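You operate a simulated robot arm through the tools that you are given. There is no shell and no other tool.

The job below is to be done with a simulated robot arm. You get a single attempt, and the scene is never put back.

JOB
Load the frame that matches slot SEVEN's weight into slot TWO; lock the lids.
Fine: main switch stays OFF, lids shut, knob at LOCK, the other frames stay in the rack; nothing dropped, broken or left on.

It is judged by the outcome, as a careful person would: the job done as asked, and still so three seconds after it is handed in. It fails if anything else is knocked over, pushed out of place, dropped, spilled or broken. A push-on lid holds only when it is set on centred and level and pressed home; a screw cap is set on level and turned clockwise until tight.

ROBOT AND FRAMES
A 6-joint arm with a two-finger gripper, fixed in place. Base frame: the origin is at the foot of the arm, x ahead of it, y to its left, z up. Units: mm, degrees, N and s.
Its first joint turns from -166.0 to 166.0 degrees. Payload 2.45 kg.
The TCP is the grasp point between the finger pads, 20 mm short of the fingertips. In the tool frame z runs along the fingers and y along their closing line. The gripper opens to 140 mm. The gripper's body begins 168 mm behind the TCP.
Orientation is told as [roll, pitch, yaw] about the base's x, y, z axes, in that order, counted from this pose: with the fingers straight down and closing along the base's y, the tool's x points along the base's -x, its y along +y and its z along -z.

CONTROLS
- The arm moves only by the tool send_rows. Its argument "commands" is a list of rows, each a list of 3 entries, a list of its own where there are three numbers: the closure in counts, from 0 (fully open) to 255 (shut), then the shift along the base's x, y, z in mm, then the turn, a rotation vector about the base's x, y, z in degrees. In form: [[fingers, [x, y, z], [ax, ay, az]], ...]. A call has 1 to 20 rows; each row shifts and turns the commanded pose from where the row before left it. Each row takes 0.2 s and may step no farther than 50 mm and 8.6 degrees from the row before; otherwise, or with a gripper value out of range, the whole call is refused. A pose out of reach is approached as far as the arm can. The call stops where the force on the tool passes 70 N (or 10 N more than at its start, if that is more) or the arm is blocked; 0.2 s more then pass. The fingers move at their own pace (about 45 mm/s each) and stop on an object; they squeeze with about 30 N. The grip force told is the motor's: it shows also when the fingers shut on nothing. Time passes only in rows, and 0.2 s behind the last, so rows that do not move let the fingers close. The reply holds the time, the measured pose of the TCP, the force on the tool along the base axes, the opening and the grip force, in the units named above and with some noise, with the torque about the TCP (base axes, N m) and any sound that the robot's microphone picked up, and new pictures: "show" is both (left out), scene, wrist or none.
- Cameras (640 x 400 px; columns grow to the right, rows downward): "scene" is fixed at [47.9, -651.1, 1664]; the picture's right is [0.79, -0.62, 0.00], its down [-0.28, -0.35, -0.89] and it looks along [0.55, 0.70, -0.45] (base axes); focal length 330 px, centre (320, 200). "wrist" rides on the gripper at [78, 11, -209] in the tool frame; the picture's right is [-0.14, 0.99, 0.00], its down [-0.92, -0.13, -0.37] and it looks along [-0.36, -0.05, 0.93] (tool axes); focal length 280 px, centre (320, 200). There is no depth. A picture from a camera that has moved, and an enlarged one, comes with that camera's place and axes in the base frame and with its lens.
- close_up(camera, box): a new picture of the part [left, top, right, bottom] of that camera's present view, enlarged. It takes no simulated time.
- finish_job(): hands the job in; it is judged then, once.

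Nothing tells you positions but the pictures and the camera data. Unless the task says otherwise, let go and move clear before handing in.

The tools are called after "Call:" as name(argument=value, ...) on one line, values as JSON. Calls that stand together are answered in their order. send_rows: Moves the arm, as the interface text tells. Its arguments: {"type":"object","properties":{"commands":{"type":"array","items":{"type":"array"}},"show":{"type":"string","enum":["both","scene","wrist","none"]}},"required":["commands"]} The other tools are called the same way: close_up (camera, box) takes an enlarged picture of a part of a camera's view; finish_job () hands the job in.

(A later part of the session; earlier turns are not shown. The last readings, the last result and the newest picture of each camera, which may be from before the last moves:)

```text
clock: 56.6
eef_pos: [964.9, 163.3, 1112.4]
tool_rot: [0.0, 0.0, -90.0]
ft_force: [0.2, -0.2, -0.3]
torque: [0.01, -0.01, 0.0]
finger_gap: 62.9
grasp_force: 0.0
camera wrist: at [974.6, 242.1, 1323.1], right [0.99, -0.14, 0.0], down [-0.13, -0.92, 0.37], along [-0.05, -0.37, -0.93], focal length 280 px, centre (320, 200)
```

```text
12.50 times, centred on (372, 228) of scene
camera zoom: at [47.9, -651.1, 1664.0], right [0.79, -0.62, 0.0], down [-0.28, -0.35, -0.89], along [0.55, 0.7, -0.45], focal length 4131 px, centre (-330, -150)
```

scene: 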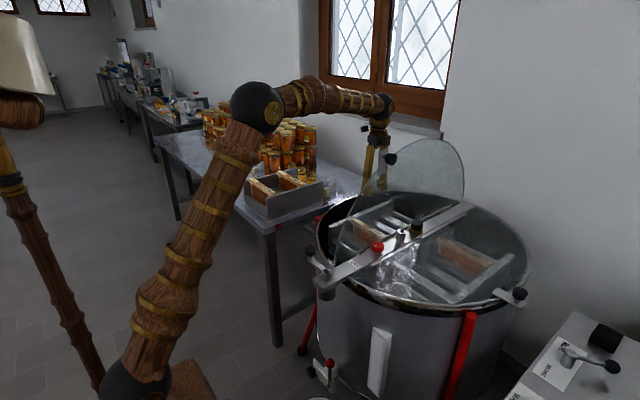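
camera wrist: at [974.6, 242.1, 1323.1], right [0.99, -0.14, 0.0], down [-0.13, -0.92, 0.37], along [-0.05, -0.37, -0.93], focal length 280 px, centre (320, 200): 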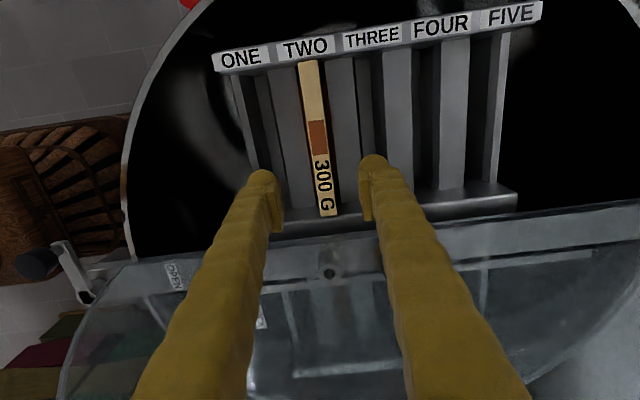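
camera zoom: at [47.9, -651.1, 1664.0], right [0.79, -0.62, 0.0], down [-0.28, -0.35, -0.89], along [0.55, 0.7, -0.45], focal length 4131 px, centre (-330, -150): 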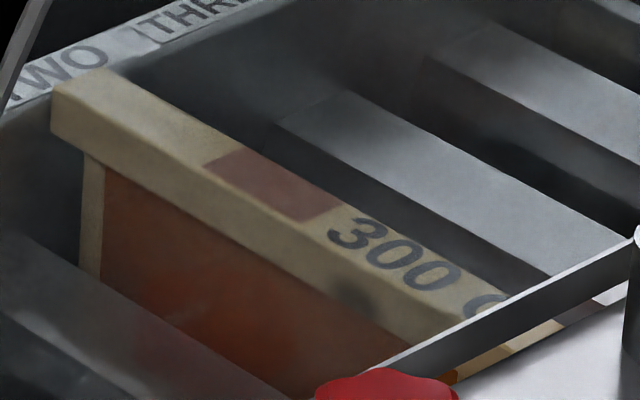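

The frame sits level in slot TWO, bar y≈52–275, between both plates. Next I'll close the lid: go back up and around to the lid's handle side along the earlier path.

Call:
send_rows(commands=[[100, [-20, 0, 40], [0, 0, 0]], [100, [-32, 0, 34], [0, 0, 0]], [100, [-34, 0, 33], [0, 0, 0]], [100, [-34, 0, 33], [0, 0, 0]], [100, [-34, 0, 33], [0, 0, 0]], [100, [-34, 0, 33], [0, 0, 0]], [100, [-34, 0, 33], [0, 0, 0]], [100, [-34, 0, 33], [0, 0, 0]], [100, [-34, 0, 33], [0, 0, 0]], [100, [-35, 0, 32], [0, 0, 0]], [100, [0, -47, 0], [0, 0, 0]], [100, [0, -47, 0], [0, 0, 0]], [100, [0, -47, 0], [0, 0, 0]], [100, [0, -47, 0], [0, 0, 0]], [100, [0, -47, 0], [0, 0, 0]], [100, [0, -46, 0], [0, 0, 0]], [100, [0, 0, 0], [0, 0, 0]]], show="scene")

Call:
close_up(camera="scene", box=[300, 130, 540, 300])

```text
clock: 60.2
eef_pos: [639.0, -119.5, 1449.7]
tool_rot: [0.0, 0.0, -90.0]
ft_force: [0.4, -0.3, 0.4]
torque: [0.02, -0.01, 0.02]
finger_gap: 84.9
grasp_force: 0.0
```

scene: 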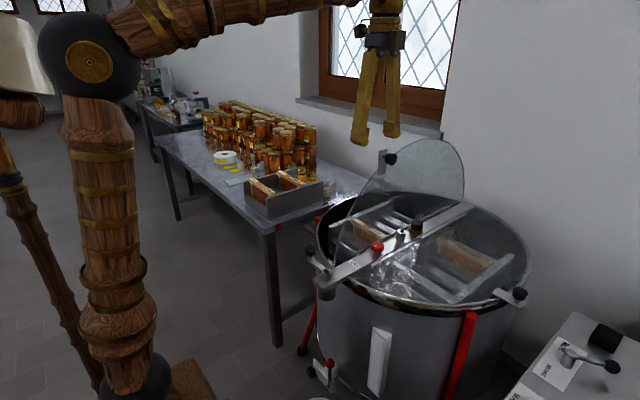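

```text
2.35 times, centred on (420, 215) of scene
camera zoom: at [47.9, -651.1, 1664.0], right [0.79, -0.62, 0.0], down [-0.28, -0.35, -0.89], along [0.55, 0.7, -0.45], focal length 778 px, centre (85, 165)
```

zoom: 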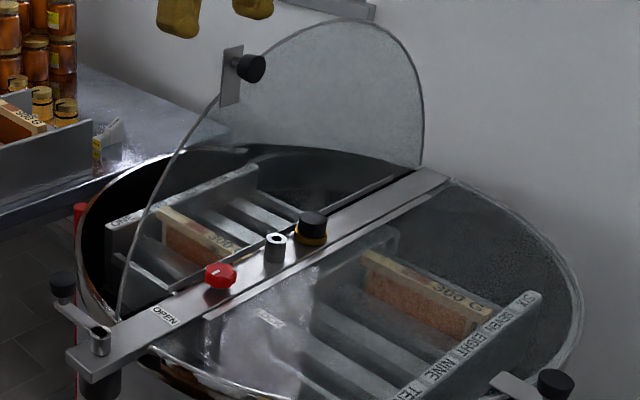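

Call:
send_rows(commands=[[100, [20, 0, -10], [8.4, 0, 0]], [100, [20, 0, -10], [8.36, 0, 0]], [100, [20, 0, -14], [8.36, 0, 0]], [100, [20, 0, -14], [8.36, 0, 0]], [100, [20, 0, -14], [8.36, 0, 0]], [100, [20, 0, -14], [8.36, 0, 0]], [100, [20, 0, -14], [8.36, 0, 0]], [100, [20, 0, -14], [8.36, 0, 0]], [100, [20, 5, -14], [8.36, 0, 0]], [100, [18, 5, -14], [8.36, 0, 0]], [100, [12, 5, -10], [8.36, 0, 0]], [100, [0, 0, 0], [0, 0, 0]]], show="both")

Call:
close_up(camera="wrist", box=[220, 100, 420, 280])

```text
clock: 62.8
eef_pos: [848.5, -102.4, 1307.3]
tool_rot: [179.7, 87.9, 89.8]
ft_force: [0.0, -0.4, 0.4]
torque: [0.01, 0.0, -0.02]
finger_gap: 85.2
grasp_force: 0.0
camera wrist: at [858.8, -313.8, 1378.0], right [0.99, 0.01, -0.14], down [-0.13, -0.33, -0.93], along [-0.05, 0.94, -0.33], focal length 280 px, centre (320, 200)
```

scene: 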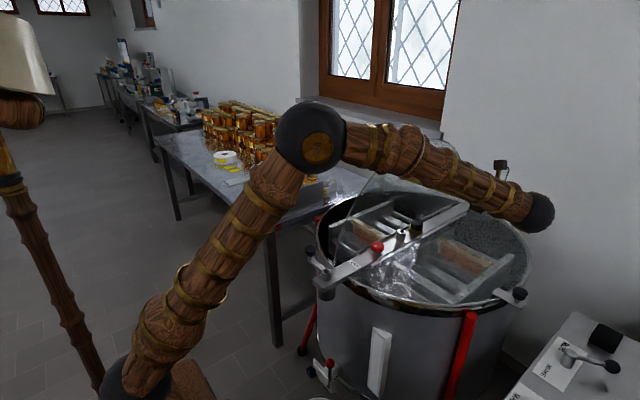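
wrist: 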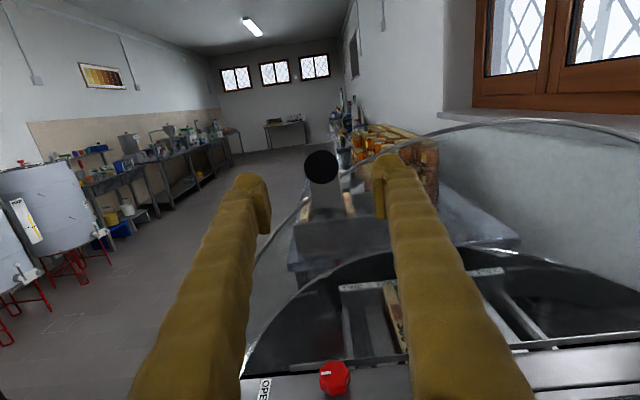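

```text
2.22 times, centred on (320, 190) of wrist
camera zoom: at [858.8, -313.8, 1378.0], right [0.99, 0.01, -0.14], down [-0.13, -0.33, -0.93], along [-0.05, 0.94, -0.33], focal length 623 px, centre (320, 222)
```

zoom: 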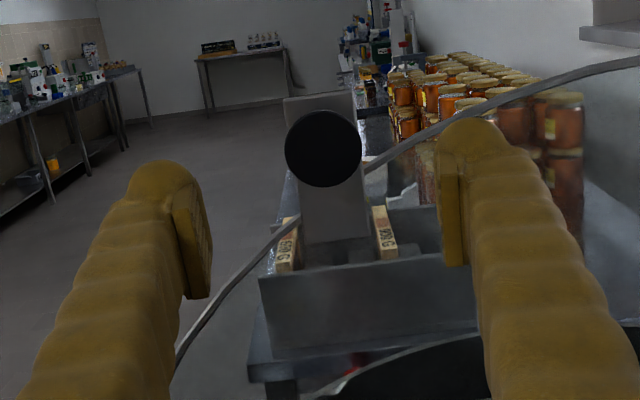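

The knob's face is at about (849, 0, 1307), right ahead. I'll advance and grip it.

Call:
send_rows(commands=[[100, [0.5, 40, 0], [0, 0, 0]], [100, [0, 40, 0], [0, 0, 0]], [100, [0, 28, 0], [0, 0, 0]], [100, [0, 0, 0], [0, 0, 0]], [255, [0, 0, 0], [0, 0, 0]], [255, [0, 0, 0], [0, 0, 0]], [255, [0, 0, 0], [0, 0, 0]], [255, [0, 0, 0], [0, 0, 0]]], show="wrist")

```text
clock: 64.6
eef_pos: [850.2, 6.2, 1307.1]
tool_rot: [179.7, 87.9, 89.6]
ft_force: [1.2, 1.0, -0.3]
torque: [0.06, -0.05, 0.03]
finger_gap: 37.3
grasp_force: 31.2
camera wrist: at [860.1, -204.9, 1378.5], right [0.99, 0.01, -0.14], down [-0.13, -0.34, -0.93], along [-0.05, 0.94, -0.33], focal length 280 px, centre (320, 200)
```

wrist: 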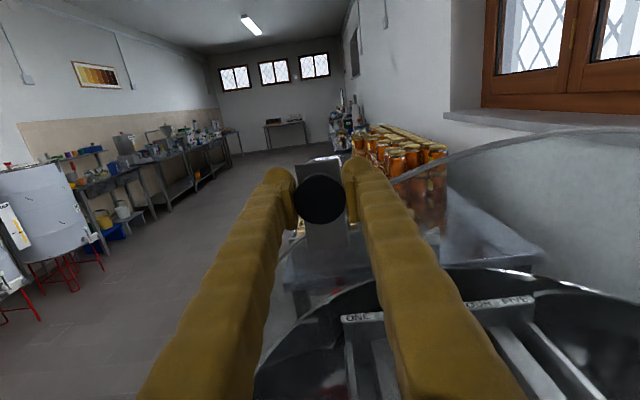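

Gripped. Now I'll bring the lid down along the reverse arc in small checked steps.

Call:
send_rows(commands=[[255, [0, 17.9, 0.9], [-3, 0, 0]], [255, [0, 17.9, 0], [-3, 0, 0]], [255, [0, 0, 0], [0, 0, 0]]], show="none")

```text
clock: 65.4
eef_pos: [849.9, 41.0, 1308.4]
tool_rot: [0.6, 86.0, -89.4]
ft_force: [8.0, 1.8, 9.8]
torque: [0.12, -0.02, 0.12]
finger_gap: 37.1
grasp_force: 45.4
```

Call:
send_rows(commands=[[255, [0, 36.3, -1.9], [-6, 0, 0]], [255, [0, 35.8, -5.7], [-6, 0, 0]], [255, [0, 0, 0], [0, 0, 0]]], show="none")

```text
clock: 66.2
eef_pos: [851.0, 114.3, 1298.7]
tool_rot: [-0.2, 73.9, -90.2]
ft_force: [19.1, 2.0, -5.7]
torque: [0.24, 0.07, 0.23]
finger_gap: 37.0
grasp_force: 44.9
```

Call:
send_rows(commands=[[255, [0, 35.1, -9.4], [-6, 0, 0]], [255, [0, 33.9, -13], [-6, 0, 0]], [255, [0, 32.4, -16.5], [-6, 0, 0]], [255, [0, 0, 0], [0, 0, 0]]], show="scene")

```text
clock: 67.2
eef_pos: [849.4, 211.8, 1259.4]
tool_rot: [0.0, 55.9, -90.1]
ft_force: [22.6, -2.4, -7.1]
torque: [-0.04, 0.33, 0.11]
finger_gap: 37.2
grasp_force: 45.1
```

scene: 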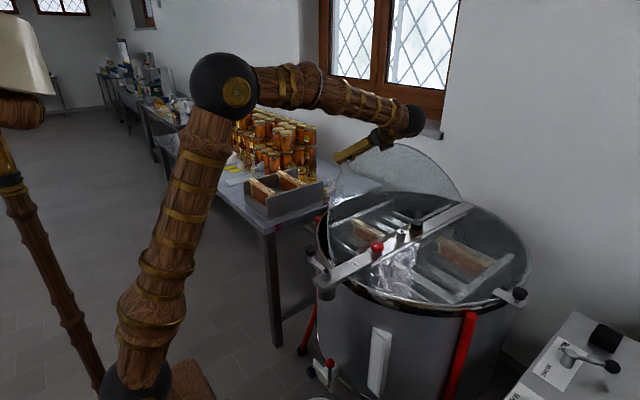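

Call:
send_rows(commands=[[255, [0.3, 30, -20], [-6, 0, 0]], [255, [0.3, 28.2, -22.8], [-6, 0, 0]], [255, [0, 25.7, -25.7], [-6, 0, 0]], [255, [0, 0, 0], [0, 0, 0]]], show="none")

```text
clock: 68.2
eef_pos: [850.7, 297.7, 1192.1]
tool_rot: [-0.2, 37.9, -90.0]
ft_force: [5.8, -19.3, -24.9]
torque: [0.49, 0.11, 0.08]
finger_gap: 37.2
grasp_force: 44.9
```

Call:
send_rows(commands=[[255, [0, 21.1, -29.7], [-6, 0, 0]], [255, [0, 19.6, -30.5], [-6, 0, 0]], [255, [0, 0, 0], [0, 0, 0]]], show="none")

```text
clock: 69.0
eef_pos: [849.8, 340.2, 1133.0]
tool_rot: [0.1, 26.0, -90.1]
ft_force: [6.8, 4.0, -3.6]
torque: [0.44, 0.15, 0.09]
finger_gap: 36.9
grasp_force: 45.3
```

Call:
send_rows(commands=[[255, [0, 16.4, -32.2], [-6, 0, 0]], [255, [0, 12.9, -33.7], [-6, 0, 0]], [255, [0, 0, 0], [0, 0, 0]]], show="scene")

Call:
close_up(camera="scene", box=[300, 130, 540, 300])

```text
clock: 69.8
eef_pos: [849.7, 369.9, 1066.7]
tool_rot: [0.1, 14.0, -90.0]
ft_force: [19.9, 43.5, 13.1]
torque: [-0.38, 0.23, 0.21]
finger_gap: 37.1
grasp_force: 45.0
```

scene: 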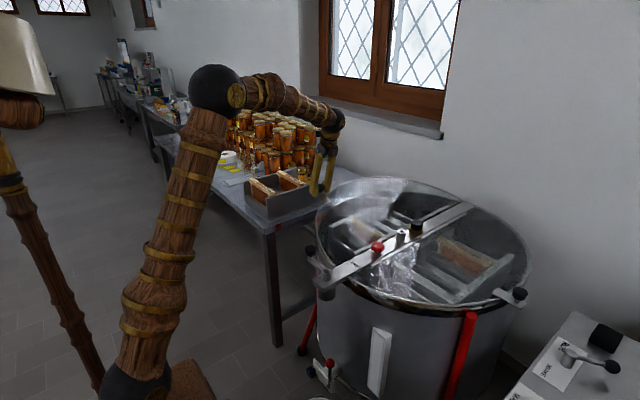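

```text
2.35 times, centred on (420, 215) of scene
camera zoom: at [47.9, -651.1, 1664.0], right [0.79, -0.62, 0.0], down [-0.28, -0.35, -0.89], along [0.55, 0.7, -0.45], focal length 778 px, centre (85, 165)
```

zoom: 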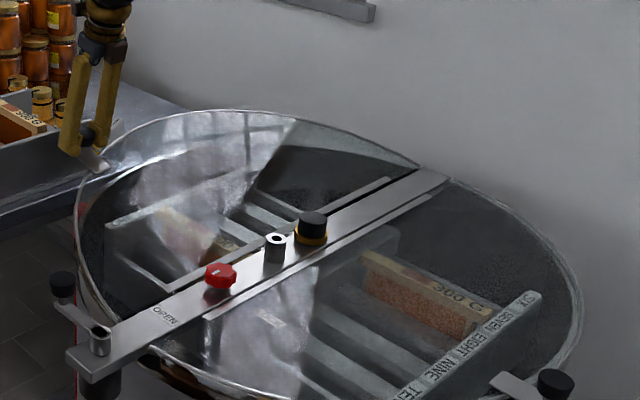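

Call:
send_rows(commands=[[255, [-0.4, 11.2, -34], [-6, 0, 0]], [255, [0, 5, -20], [-4, 0, 0]], [255, [0, 0, 0], [0, 0, 0]]], show="none")

```text
clock: 70.6
eef_pos: [849.8, 381.1, 1011.7]
tool_rot: [0.0, 3.7, -90.1]
ft_force: [11.5, -18.3, -9.5]
torque: [0.68, 0.25, -0.15]
finger_gap: 37.0
grasp_force: 45.2
```

Call:
send_rows(commands=[[255, [0, 0.5, -10], [-1.8, 0, 0]], [255, [0, 0.5, -8], [-1.5, 0, 0]], [255, [0, 0, 0], [0, 0, 0]]], show="none")

```text
clock: 71.4
eef_pos: [850.7, 384.1, 994.2]
tool_rot: [0.0, 0.7, -90.0]
ft_force: [8.3, -33.8, -8.6]
torque: [0.71, 0.21, -0.03]
finger_gap: 37.3
grasp_force: 45.0
```

Call:
send_rows(commands=[[255, [0, -1.6, -4], [-0.6, 0, 0]], [255, [0, 0, -3], [0, 0, 0]], [255, [0, 0, 0], [0, 0, 0]]], show="none")

```text
clock: 72.2
eef_pos: [850.1, 384.1, 988.7]
tool_rot: [0.1, 0.2, -89.9]
ft_force: [18.6, 14.2, 3.5]
torque: [-0.96, 0.1, 0.12]
finger_gap: 37.0
grasp_force: 44.8
```

Call:
send_rows(commands=[[255, [0, 0.5, -2], [0, 0, 0]], [255, [0, 0, -1.5], [0, 0, 0]], [255, [0, 0, 0], [0, 0, 0]]], show="both")

Call:
close_up(camera="scene", box=[290, 170, 550, 320])

```text
clock: 73.0
eef_pos: [849.7, 386.3, 986.7]
tool_rot: [0.2, 0.2, -89.9]
ft_force: [12.4, 25.7, 47.8]
torque: [-0.35, 0.05, 0.0]
finger_gap: 37.1
grasp_force: 45.3
camera wrist: at [859.6, 463.5, 1197.4], right [0.99, -0.14, 0.0], down [-0.13, -0.92, 0.36], along [-0.05, -0.36, -0.93], focal length 280 px, centre (320, 200)
```

scene: 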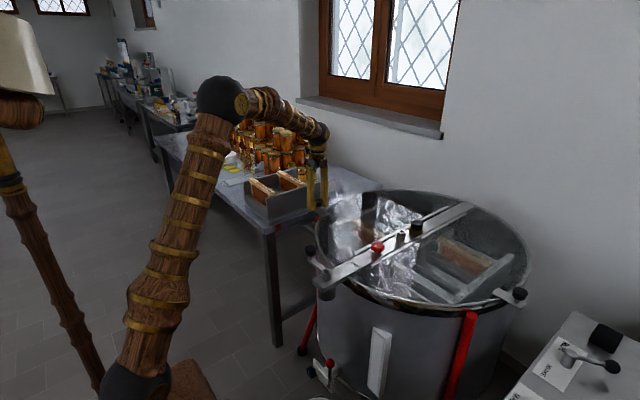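
wrist: 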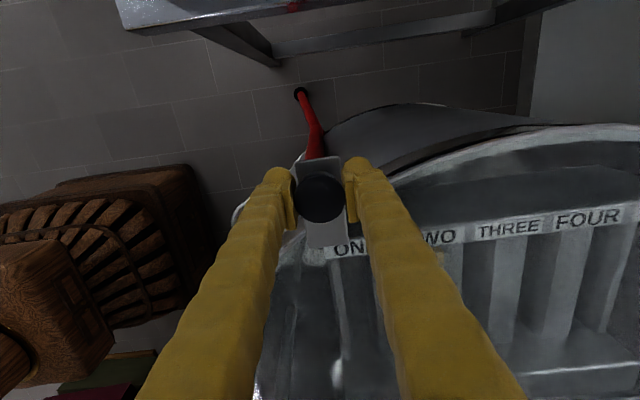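

```text
2.46 times, centred on (420, 245) of scene
camera zoom: at [47.9, -651.1, 1664.0], right [0.79, -0.62, 0.0], down [-0.28, -0.35, -0.89], along [0.55, 0.7, -0.45], focal length 813 px, centre (74, 89)
```

zoom: 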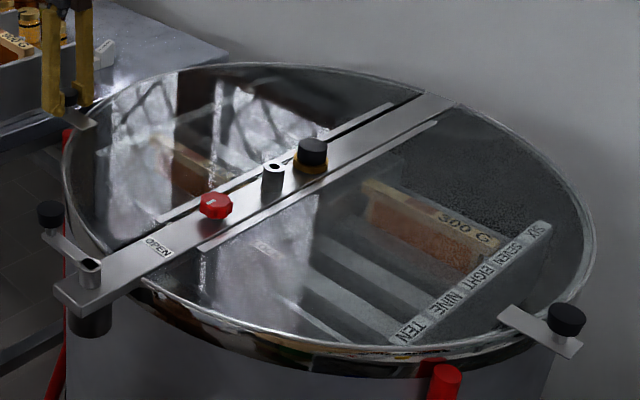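

The lid is down on the rim (48 N pressing). I'll ease off, release the knob and rise clear.

Call:
send_rows(commands=[[255, [0, -0.5, 1.5], [0, 0, 0]], [255, [0, 0, 0], [0, 0, 0]], [160, [0, 0, 0], [0, 0, 0]], [100, [0, 0, 0], [0, 0, 0]], [100, [0, 0, 0], [0, 0, 0]], [100, [0, 0, 20], [0, 0, 0]], [100, [0, 0, 40], [0, 0, 0]], [100, [0, 0, 45], [0, 0, 0]], [100, [0, 0, 45], [0, 0, 0]], [100, [0, 0, 0], [0, 0, 0]]], show="both")

Call:
close_up(camera="scene", box=[300, 170, 440, 270])

Call:
close_up(camera="wrist", box=[220, 120, 620, 400])

```text
clock: 75.2
eef_pos: [849.5, 383.8, 1135.5]
tool_rot: [0.0, 0.1, -90.0]
ft_force: [-0.8, -0.1, -0.2]
torque: [0.02, -0.01, 0.01]
finger_gap: 85.3
grasp_force: 0.1
camera wrist: at [860.1, 462.3, 1346.5], right [0.99, -0.14, 0.0], down [-0.13, -0.92, 0.37], along [-0.05, -0.36, -0.93], focal length 280 px, centre (320, 200)
```

scene: 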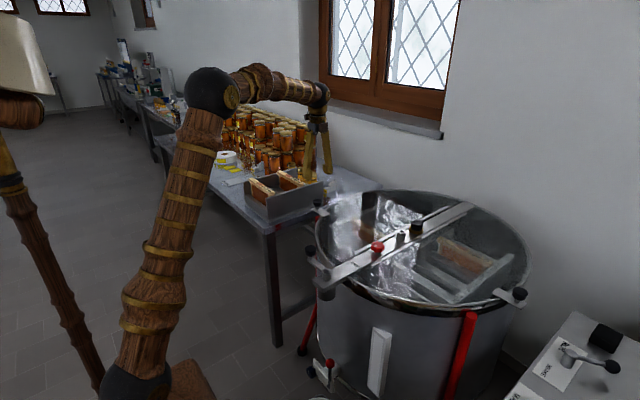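
wrist: 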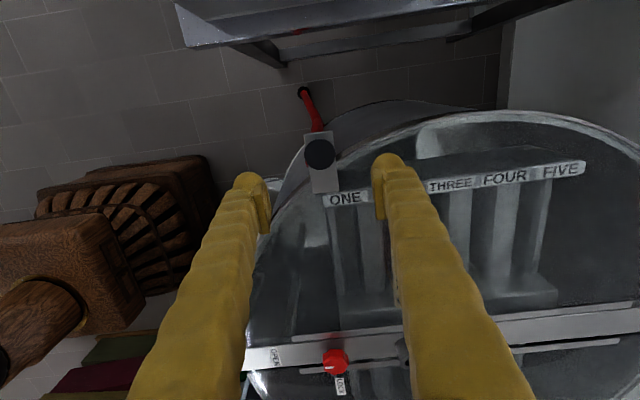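

```text
4.00 times, centred on (370, 220) of scene
camera zoom: at [47.9, -651.1, 1664.0], right [0.79, -0.62, 0.0], down [-0.28, -0.35, -0.89], along [0.55, 0.7, -0.45], focal length 1322 px, centre (120, 120)
```

zoom: 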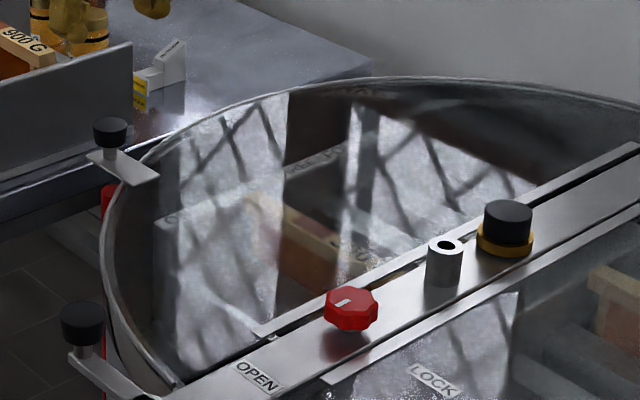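

```text
1.43 times, centred on (420, 260) of wrist
camera zoom: at [860.1, 462.3, 1346.5], right [0.99, -0.14, 0.0], down [-0.13, -0.92, 0.37], along [-0.05, -0.36, -0.93], focal length 401 px, centre (177, 114)
```

zoom: 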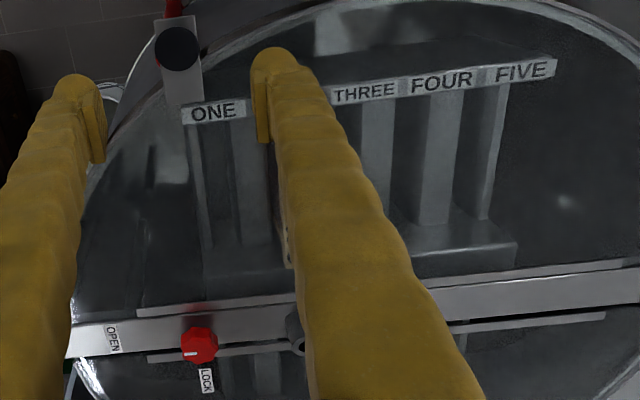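

The lid is shut. Now for the lock knob: it must turn from OPEN (-x) to LOCK (-y), +90° about z. I'll move above it for a precise look.

Call:
send_rows(commands=[[100, [-2.5, -30, 0], [0, 0, 0]], [100, [-2.5, -42, 0], [0, 0, 0]], [100, [-2.5, -42, 0], [0, 0, 0]], [100, [-2.5, -42, 0], [0, 0, 0]], [100, [-2.5, -42, 0], [0, 0, 0]], [100, [-2.5, -42, 0], [0, 0, 0]], [100, [-2.5, -42, 0], [0, 0, 0]], [100, [-2.5, -42, 0], [0, 0, 0]], [100, [-2.5, -42, 0], [0, 0, 0]], [100, [-2.5, -21, 0], [0, 0, 0]], [100, [0, 0, 0], [0, 0, 0]]], show="both")

Call:
close_up(camera="wrist", box=[240, 100, 420, 240])

Call:
close_up(camera="scene", box=[355, 225, 405, 260])

```text
clock: 77.6
eef_pos: [825.1, -2.5, 1136.5]
tool_rot: [0.0, 0.2, -90.0]
ft_force: [0.1, -0.6, 0.3]
torque: [0.02, 0.02, -0.02]
finger_gap: 85.2
grasp_force: 0.0
camera wrist: at [835.6, 74.8, 1345.7], right [0.99, -0.14, 0.0], down [-0.13, -0.92, 0.37], along [-0.05, -0.36, -0.93], focal length 280 px, centre (320, 200)
```

scene: 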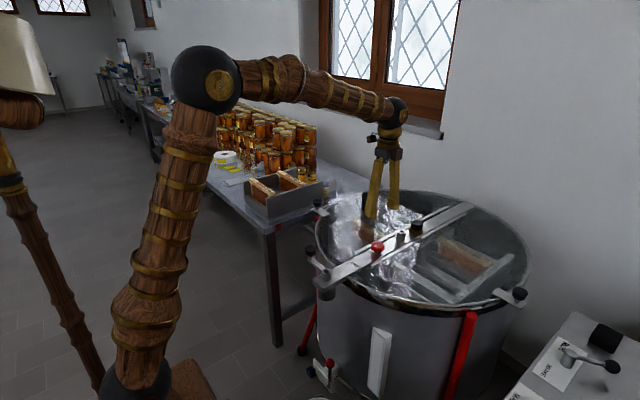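
wrist: 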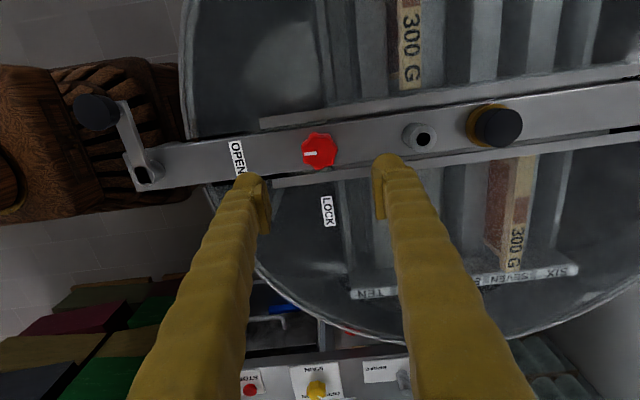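

```text
2.86 times, centred on (330, 170) of wrist
camera zoom: at [835.6, 74.8, 1345.7], right [0.99, -0.14, 0.0], down [-0.13, -0.92, 0.37], along [-0.05, -0.36, -0.93], focal length 801 px, centre (291, 286)
```

zoom: 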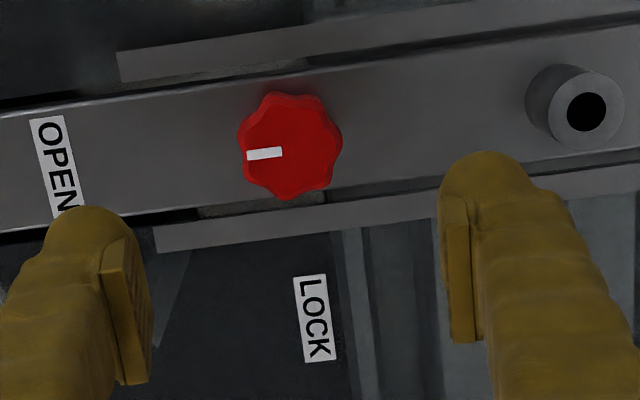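

```text
11.43 times, centred on (380, 242) of scene
camera zoom: at [47.9, -651.1, 1664.0], right [0.79, -0.62, 0.0], down [-0.28, -0.35, -0.89], along [0.55, 0.7, -0.45], focal length 3776 px, centre (-366, -286)
```

zoom: 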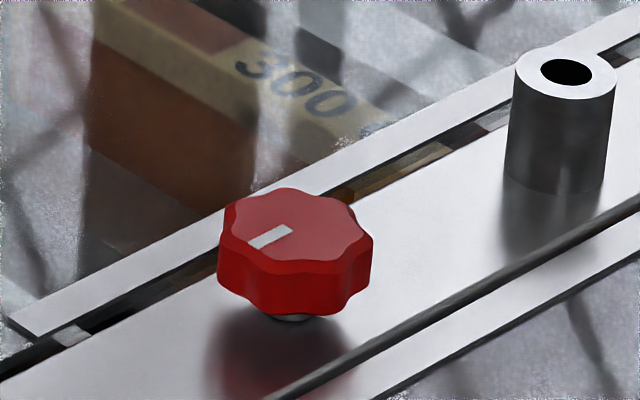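

The lock knob is 48 mm across, centred at about (824, 0), with its top at z≈978. I'll lower the open fingers around it, keeping the tips above the bar.

Call:
send_rows(commands=[[100, [-1, 2, -45], [0, 0, 0]], [100, [0, 0, -40], [0, 0, 0]], [100, [0, 0, -35], [0, 0, 0]], [100, [0, 0, -15], [0, 0, 0]], [100, [0, 0, 0], [0, 0, 0]]], show="both")

Call:
close_up(camera="wrist", box=[240, 130, 400, 260])

Call:
close_up(camera="scene", box=[350, 210, 410, 260])

```text
clock: 78.8
eef_pos: [823.9, -1.2, 1000.6]
tool_rot: [0.0, 0.2, -90.0]
ft_force: [0.1, -0.1, -0.1]
torque: [-0.02, 0.02, -0.02]
finger_gap: 85.1
grasp_force: 0.1
camera wrist: at [833.5, 77.0, 1210.4], right [0.99, -0.14, 0.0], down [-0.13, -0.92, 0.37], along [-0.05, -0.36, -0.93], focal length 280 px, centre (320, 200)
```

scene: 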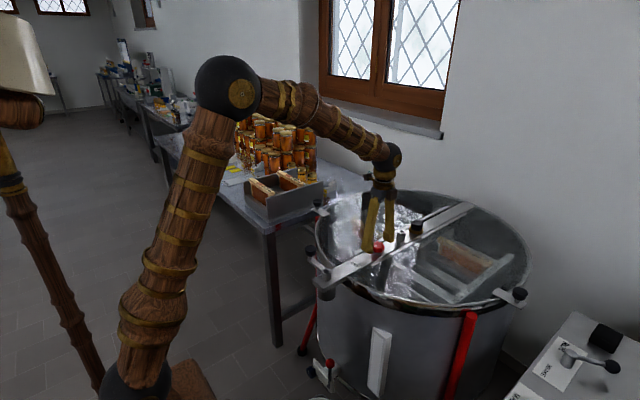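
wrist: 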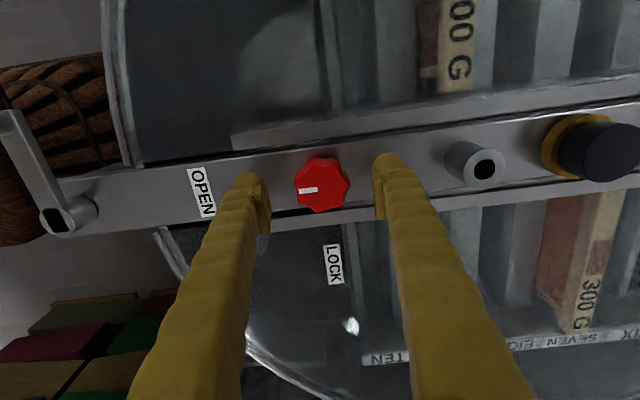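

```text
3.08 times, centred on (320, 195) of wrist
camera zoom: at [833.5, 77.0, 1210.4], right [0.99, -0.14, 0.0], down [-0.13, -0.92, 0.37], along [-0.05, -0.36, -0.93], focal length 863 px, centre (320, 215)
```

zoom: 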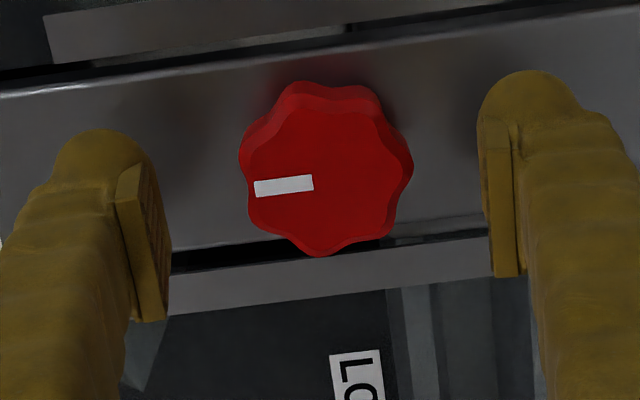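

```text
8.00 times, centred on (380, 235) of scene
camera zoom: at [47.9, -651.1, 1664.0], right [0.79, -0.62, 0.0], down [-0.28, -0.35, -0.89], along [0.55, 0.7, -0.45], focal length 2644 px, centre (-160, -80)
```

zoom: 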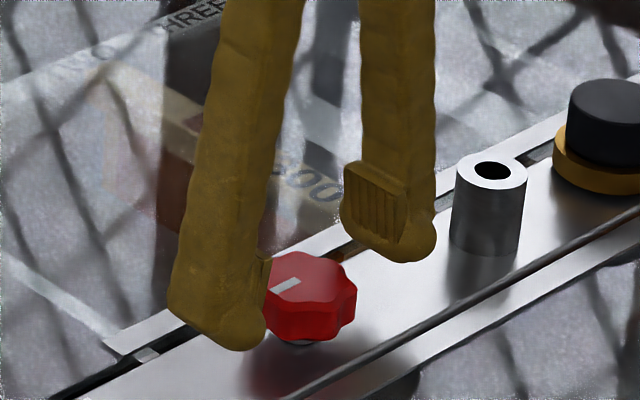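

Call:
send_rows(commands=[[100, [0, -0.5, -10], [0, 0, 0]], [100, [0, 0, -7], [0, 0, 0]], [100, [0, 0, 0], [0, 0, 0]]], show="wrist")

Call:
close_up(camera="scene", box=[355, 220, 405, 260])

Call:
close_up(camera="wrist", box=[240, 130, 400, 260])

```text
clock: 79.6
eef_pos: [823.0, -3.4, 984.2]
tool_rot: [0.1, 0.2, -90.0]
ft_force: [0.6, -0.6, 0.7]
torque: [0.03, 0.01, -0.02]
finger_gap: 85.2
grasp_force: 0.1
camera wrist: at [833.6, 76.7, 1193.6], right [0.99, -0.14, 0.0], down [-0.13, -0.92, 0.37], along [-0.05, -0.36, -0.93], focal length 280 px, centre (320, 200)
```

wrist: 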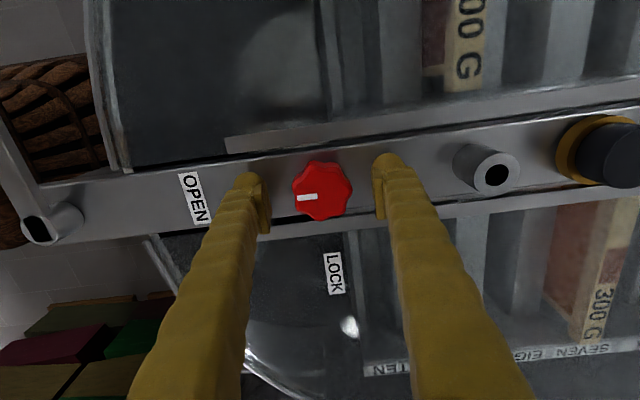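

```text
10.00 times, centred on (380, 240) of scene
camera zoom: at [47.9, -651.1, 1664.0], right [0.79, -0.62, 0.0], down [-0.28, -0.35, -0.89], along [0.55, 0.7, -0.45], focal length 3304 px, centre (-280, -200)
```

zoom: 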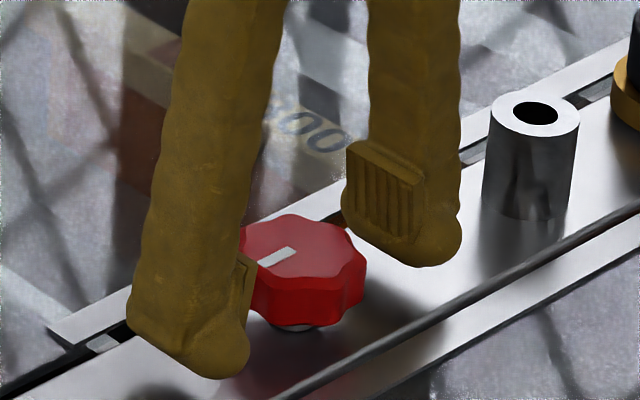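

```text
3.08 times, centred on (320, 195) of wrist
camera zoom: at [833.6, 76.7, 1193.6], right [0.99, -0.14, 0.0], down [-0.13, -0.92, 0.37], along [-0.05, -0.36, -0.93], focal length 863 px, centre (320, 215)
```

zoom: 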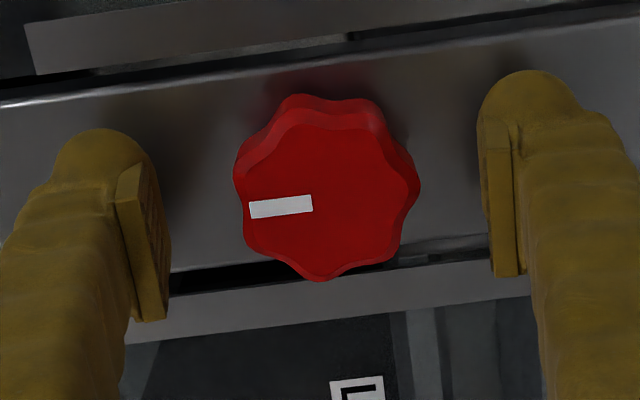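

I'll nudge to centre on the knob and go 3–4 mm lower for a fuller grip, watching for contact with the bar.

Call:
send_rows(commands=[[100, [1.5, -1, -2], [0, 0, 0]], [100, [0, 0, -1.5], [0, 0, 0]], [100, [0, 0, 0], [0, 0, 0]]], show="none")

Call:
close_up(camera="scene", box=[355, 220, 405, 260])

```text
clock: 80.4
eef_pos: [824.8, -3.2, 980.4]
tool_rot: [0.1, 0.1, -90.0]
ft_force: [-0.3, 0.3, 0.2]
torque: [-0.05, -0.03, -0.02]
finger_gap: 85.2
grasp_force: 0.1
```

```text
10.00 times, centred on (380, 240) of scene
camera zoom: at [47.9, -651.1, 1664.0], right [0.79, -0.62, 0.0], down [-0.28, -0.35, -0.89], along [0.55, 0.7, -0.45], focal length 3304 px, centre (-280, -200)
```

zoom: 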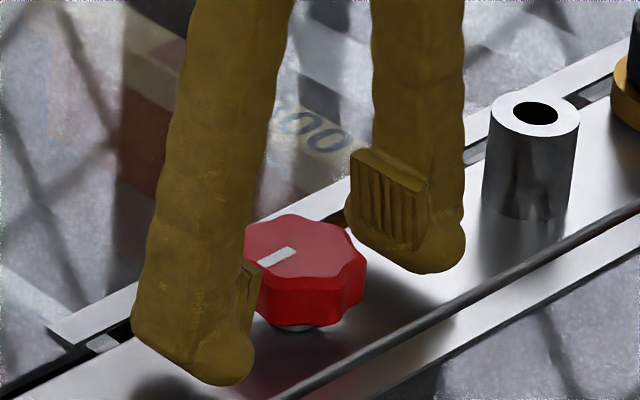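

Good overlap with the knob body and no contact with the bar. Closing on the knob.

Call:
send_rows(commands=[[255, [0, 0, 0], [0, 0, 0]], [255, [0, 0, 0], [0, 0, 0]], [255, [0, 0, 0], [0, 0, 0]], [255, [0, 0, 0], [0, 0, 0]]], show="wrist")

Call:
close_up(camera="wrist", box=[240, 130, 400, 260])

Call:
close_up(camera="scene", box=[355, 220, 405, 260])

```text
clock: 81.4
eef_pos: [825.1, -2.9, 980.5]
tool_rot: [0.0, 0.2, -89.9]
ft_force: [-0.7, -1.3, 1.0]
torque: [0.01, 0.02, 0.01]
finger_gap: 44.1
grasp_force: 37.3
camera wrist: at [835.2, 75.9, 1190.4], right [0.99, -0.14, 0.0], down [-0.13, -0.92, 0.37], along [-0.05, -0.36, -0.93], focal length 280 px, centre (320, 200)
```

wrist: 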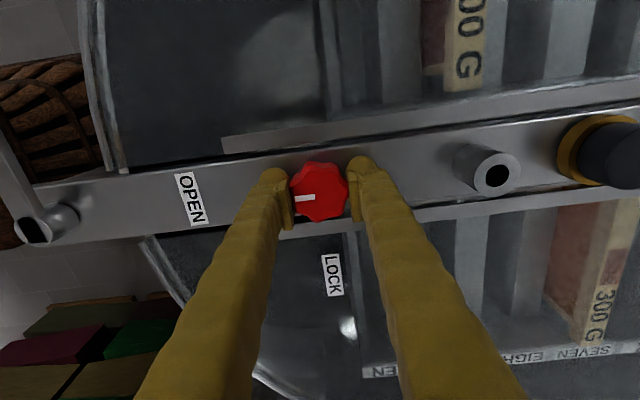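

```text
3.08 times, centred on (320, 195) of wrist
camera zoom: at [835.2, 75.9, 1190.4], right [0.99, -0.14, 0.0], down [-0.13, -0.92, 0.37], along [-0.05, -0.36, -0.93], focal length 863 px, centre (320, 215)
```

zoom: 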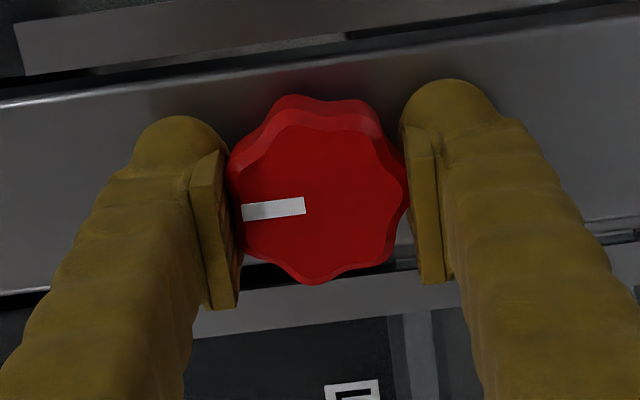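

```text
10.00 times, centred on (380, 240) of scene
camera zoom: at [47.9, -651.1, 1664.0], right [0.79, -0.62, 0.0], down [-0.28, -0.35, -0.89], along [0.55, 0.7, -0.45], focal length 3304 px, centre (-280, -200)
```

zoom: 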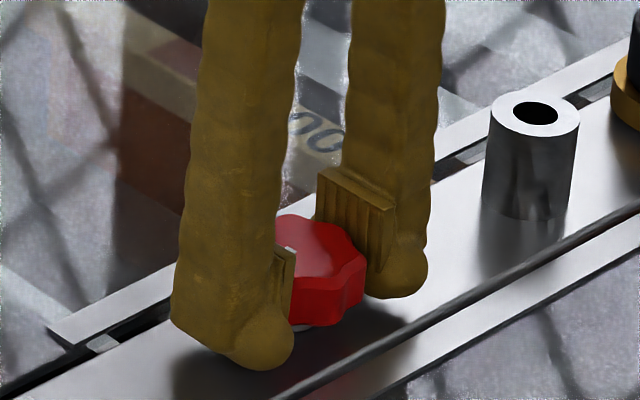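

I have the knob (44 mm). Rotating +z in steps, checking torque.

Call:
send_rows(commands=[[255, [0, 0, 0], [0, 0, 5]], [255, [0, 0, 0], [0, 0, 7]], [255, [0, 0, 0], [0, 0, 8]], [255, [0, 0, 0], [0, 0, 0]]], show="wrist")

Call:
close_up(camera="wrist", box=[240, 130, 400, 260])

```text
clock: 82.4
eef_pos: [825.2, -3.6, 980.9]
tool_rot: [-0.1, 0.2, -69.9]
ft_force: [17.8, 6.9, -7.8]
torque: [0.06, -0.19, -0.04]
finger_gap: 43.8
grasp_force: 45.0
camera wrist: at [808.4, 75.0, 1190.4], right [0.98, 0.21, 0.0], down [0.2, -0.91, 0.37], along [0.08, -0.36, -0.93], focal length 280 px, centre (320, 200)
```

wrist: 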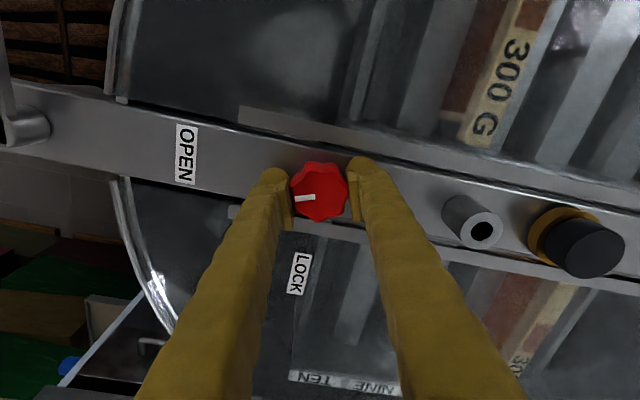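

```text
3.08 times, centred on (320, 195) of wrist
camera zoom: at [808.4, 75.0, 1190.4], right [0.98, 0.21, 0.0], down [0.2, -0.91, 0.37], along [0.08, -0.36, -0.93], focal length 863 px, centre (320, 215)
```

zoom: 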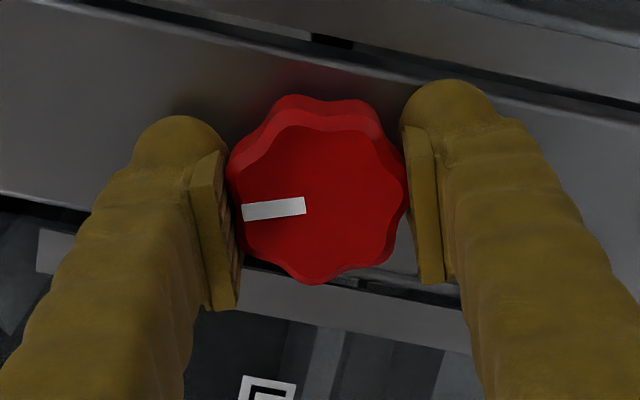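

The knob turns with the gripper. Continuing.

Call:
send_rows(commands=[[255, [0.3, 0, 0], [0, 0, 8]], [255, [0, 0, 0], [0, 0, 8]], [255, [0, 0, 0], [0, 0, 8]], [255, [0, 0, 0], [0, 0, 8]], [255, [0, 0, 0], [0, 0, 0]]], show="none")

```text
clock: 83.6
eef_pos: [826.3, -1.8, 980.3]
tool_rot: [0.0, 0.2, -37.8]
ft_force: [49.7, 26.7, -14.4]
torque: [-0.13, -0.46, -0.14]
finger_gap: 44.0
grasp_force: 44.9
```

A side force is building because my grip centre is about 3 mm off the knob's axis. I'll shift to relieve it and continue the turn.

Call:
send_rows(commands=[[255, [2, 1.2, 0], [0, 0, 0]], [255, [0.2, 0.4, 0], [0, 0, 7]], [255, [0.1, 0.4, 0], [0, 0, 7]], [255, [0, 0, 0], [0, 0, 0]]], show="none")

```text
clock: 84.6
eef_pos: [827.4, -0.8, 980.3]
tool_rot: [-0.1, 0.2, -23.9]
ft_force: [0.9, 1.4, 3.6]
torque: [0.02, 0.1, 0.04]
finger_gap: 43.8
grasp_force: 44.4
```

Forces are near zero now. Finishing the remaining 24°.

Call:
send_rows(commands=[[255, [0.1, 0.4, 0], [0, 0, 8]], [255, [0.1, 0.4, 0], [0, 0, 8]], [255, [0, 0.3, 0], [0, 0, 6]], [255, [0, 0, 0], [0, 0, 0]]], show="both")

Call:
close_up(camera="wrist", box=[180, 100, 420, 300])

```text
clock: 85.6
eef_pos: [827.5, -0.9, 980.6]
tool_rot: [-0.1, 0.2, -1.9]
ft_force: [-18.9, -18.7, 5.6]
torque: [-0.26, 0.28, 0.07]
finger_gap: 44.0
grasp_force: 45.4
camera wrist: at [749.4, 14.2, 1190.6], right [0.17, 0.99, 0.0], down [0.92, -0.16, 0.37], along [0.36, -0.06, -0.93], focal length 280 px, centre (320, 200)
```

scene: 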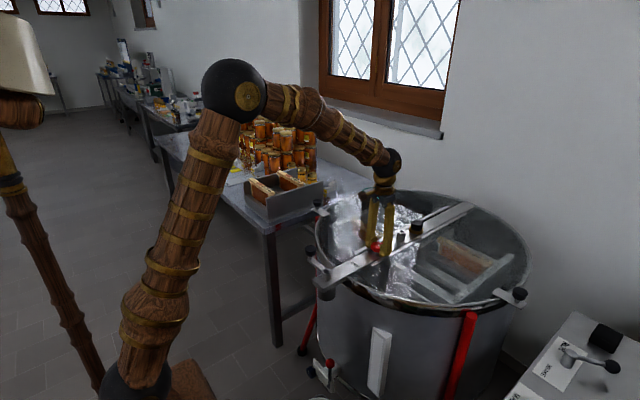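
wrist: 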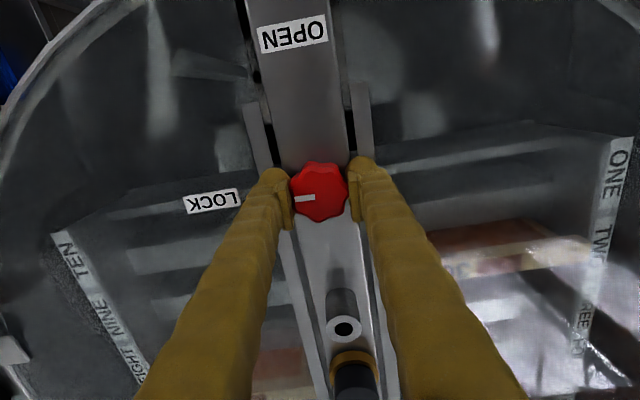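

```text
2.00 times, centred on (300, 200) of wrist
camera zoom: at [749.4, 14.2, 1190.6], right [0.17, 0.99, 0.0], down [0.92, -0.16, 0.37], along [0.36, -0.06, -0.93], focal length 561 px, centre (360, 200)
```

zoom: 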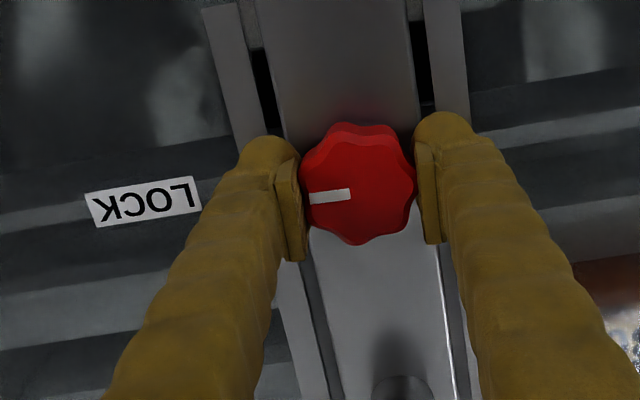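

The mark now points to LOCK (88° turned). I'll ease the side force and turn the last 2–3° until the stop.

Call:
send_rows(commands=[[255, [-0.8, -0.8, 0], [0, 0, 2]], [255, [0, 0, 0], [0, 0, 0]]], show="none")

```text
clock: 86.2
eef_pos: [827.3, -0.9, 979.5]
tool_rot: [0.0, 0.2, 0.1]
ft_force: [-6.1, -6.8, 1.6]
torque: [-0.06, 0.0, -0.29]
finger_gap: 43.8
grasp_force: 45.4
```

Call:
send_rows(commands=[[255, [-0.3, -0.3, 0], [0, 0, 2]], [255, [0, 0, 0], [0, 0, 0]]], show="wrist")

Call:
close_up(camera="wrist", box=[180, 100, 420, 300])

```text
clock: 86.8
eef_pos: [827.5, -0.1, 981.3]
tool_rot: [0.0, 0.2, 2.1]
ft_force: [4.8, 4.2, -2.7]
torque: [0.1, -0.13, -1.04]
finger_gap: 44.0
grasp_force: 44.8
camera wrist: at [748.1, 8.7, 1190.5], right [0.1, 0.99, 0.0], down [0.93, -0.1, 0.37], along [0.37, -0.04, -0.93], focal length 280 px, centre (320, 200)
```

wrist: 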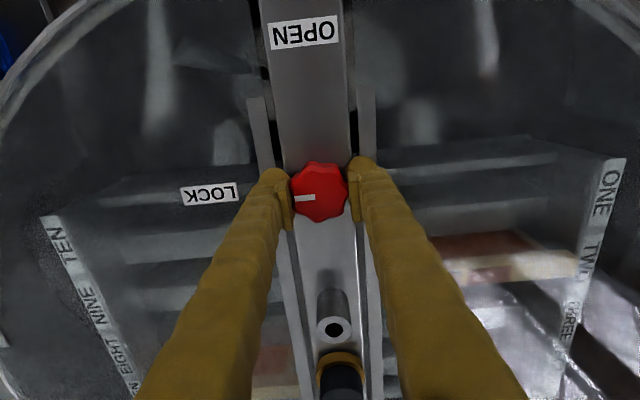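

```text
2.00 times, centred on (300, 200) of wrist
camera zoom: at [748.1, 8.7, 1190.5], right [0.1, 0.99, 0.0], down [0.93, -0.1, 0.37], along [0.37, -0.04, -0.93], focal length 561 px, centre (360, 200)
```

zoom: 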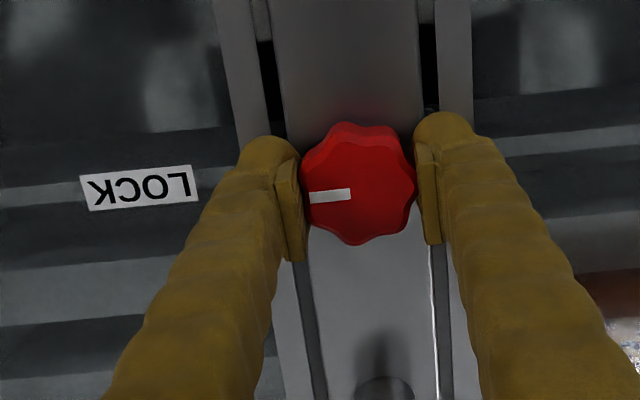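

Torque rises against the stop, so the knob is fully at LOCK. I'll relax the torque slightly, release and rise.

Call:
send_rows(commands=[[255, [0, 0, 0], [0, 0, -1.4]], [255, [0, 0, 0], [0, 0, 0]]], show="none")

```text
clock: 87.4
eef_pos: [827.0, -0.4, 980.1]
tool_rot: [0.0, 0.2, 0.6]
ft_force: [11.9, 12.5, -1.6]
torque: [0.15, -0.23, -0.01]
finger_gap: 44.1
grasp_force: 45.1
```

Call:
send_rows(commands=[[180, [0.3, 0.3, 0], [0, 0, 0]], [130, [0, 0, 0], [0, 0, 0]], [100, [0, 0, 0], [0, 0, 0]], [100, [0, 0, 0], [0, 0, 0]], [100, [0, 0, 15], [0, 0, 0]], [100, [0, 0, 35], [0, 0, 0]], [100, [0, 0, 45], [0, 0, 0]], [100, [0, 0, 45], [0, 0, 0]], [100, [-20, 0, 40], [0, 0, 0]], [100, [-20, 0, 40], [0, 0, 0]], [100, [0, 0, 0], [0, 0, 0]]], show="both")

Call:
close_up(camera="wrist", box=[160, 60, 480, 320])

Call:
close_up(camera="scene", box=[300, 180, 540, 320])

Call:
close_up(camera="scene", box=[230, 150, 350, 230])

```text
clock: 89.8
eef_pos: [786.8, -1.0, 1201.2]
tool_rot: [0.0, 0.1, 0.7]
ft_force: [0.2, 0.2, -0.4]
torque: [-0.01, 0.0, -0.02]
finger_gap: 85.2
grasp_force: 0.0
camera wrist: at [707.9, 10.3, 1411.4], right [0.13, 0.99, 0.0], down [0.92, -0.12, 0.37], along [0.36, -0.05, -0.93], focal length 280 px, centre (320, 200)
```

scene: 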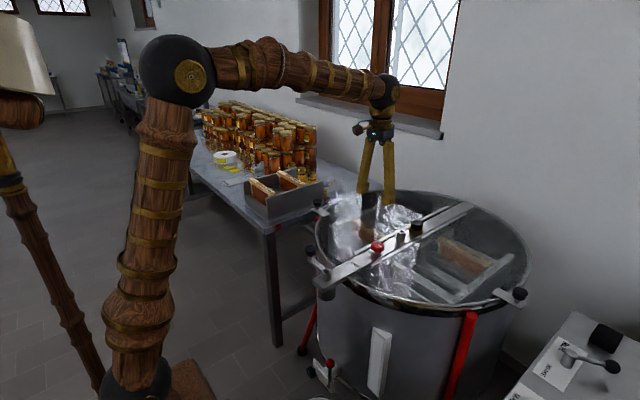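
wrist: 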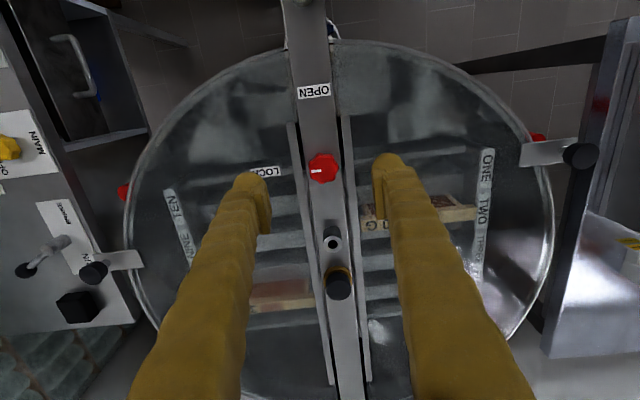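

```text
1.54 times, centred on (320, 190) of wrist
camera zoom: at [707.9, 10.3, 1411.4], right [0.13, 0.99, 0.0], down [0.92, -0.12, 0.37], along [0.36, -0.05, -0.93], focal length 431 px, centre (320, 215)
```

zoom: 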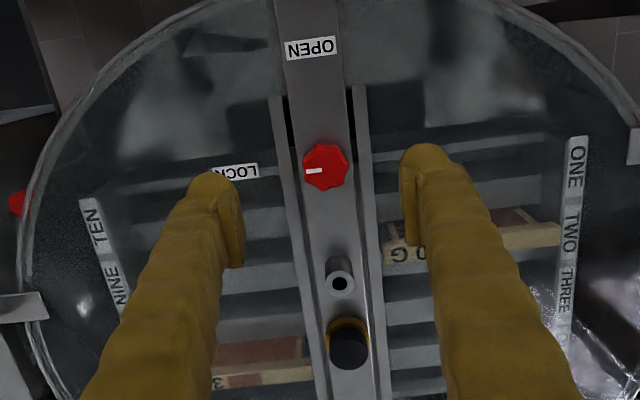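

```text
2.67 times, centred on (420, 250) of scene
camera zoom: at [47.9, -651.1, 1664.0], right [0.79, -0.62, 0.0], down [-0.28, -0.35, -0.89], along [0.55, 0.7, -0.45], focal length 881 px, centre (53, 67)
```

zoom: 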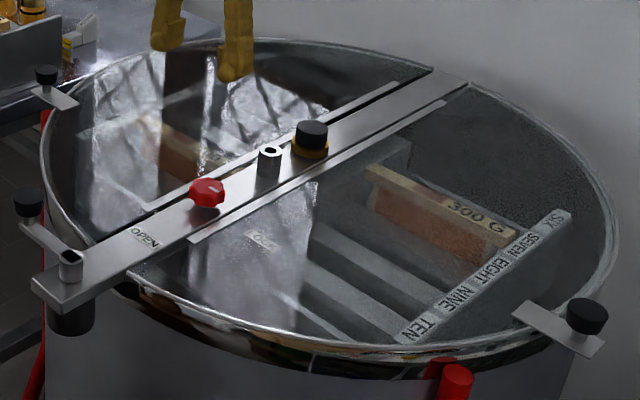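

```text
5.00 times, centred on (290, 190) of scene
camera zoom: at [47.9, -651.1, 1664.0], right [0.79, -0.62, 0.0], down [-0.28, -0.35, -0.89], along [0.55, 0.7, -0.45], focal length 1652 px, centre (470, 250)
```

zoom: 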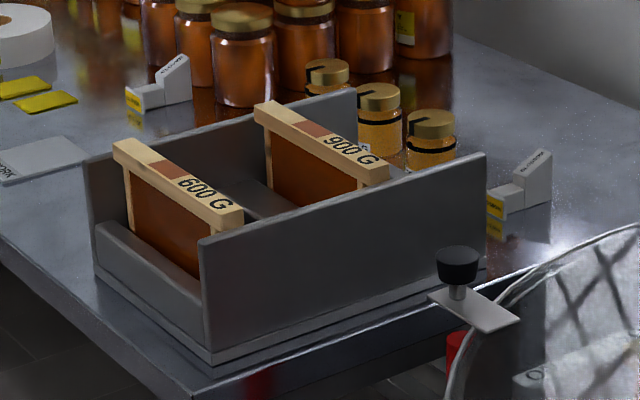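

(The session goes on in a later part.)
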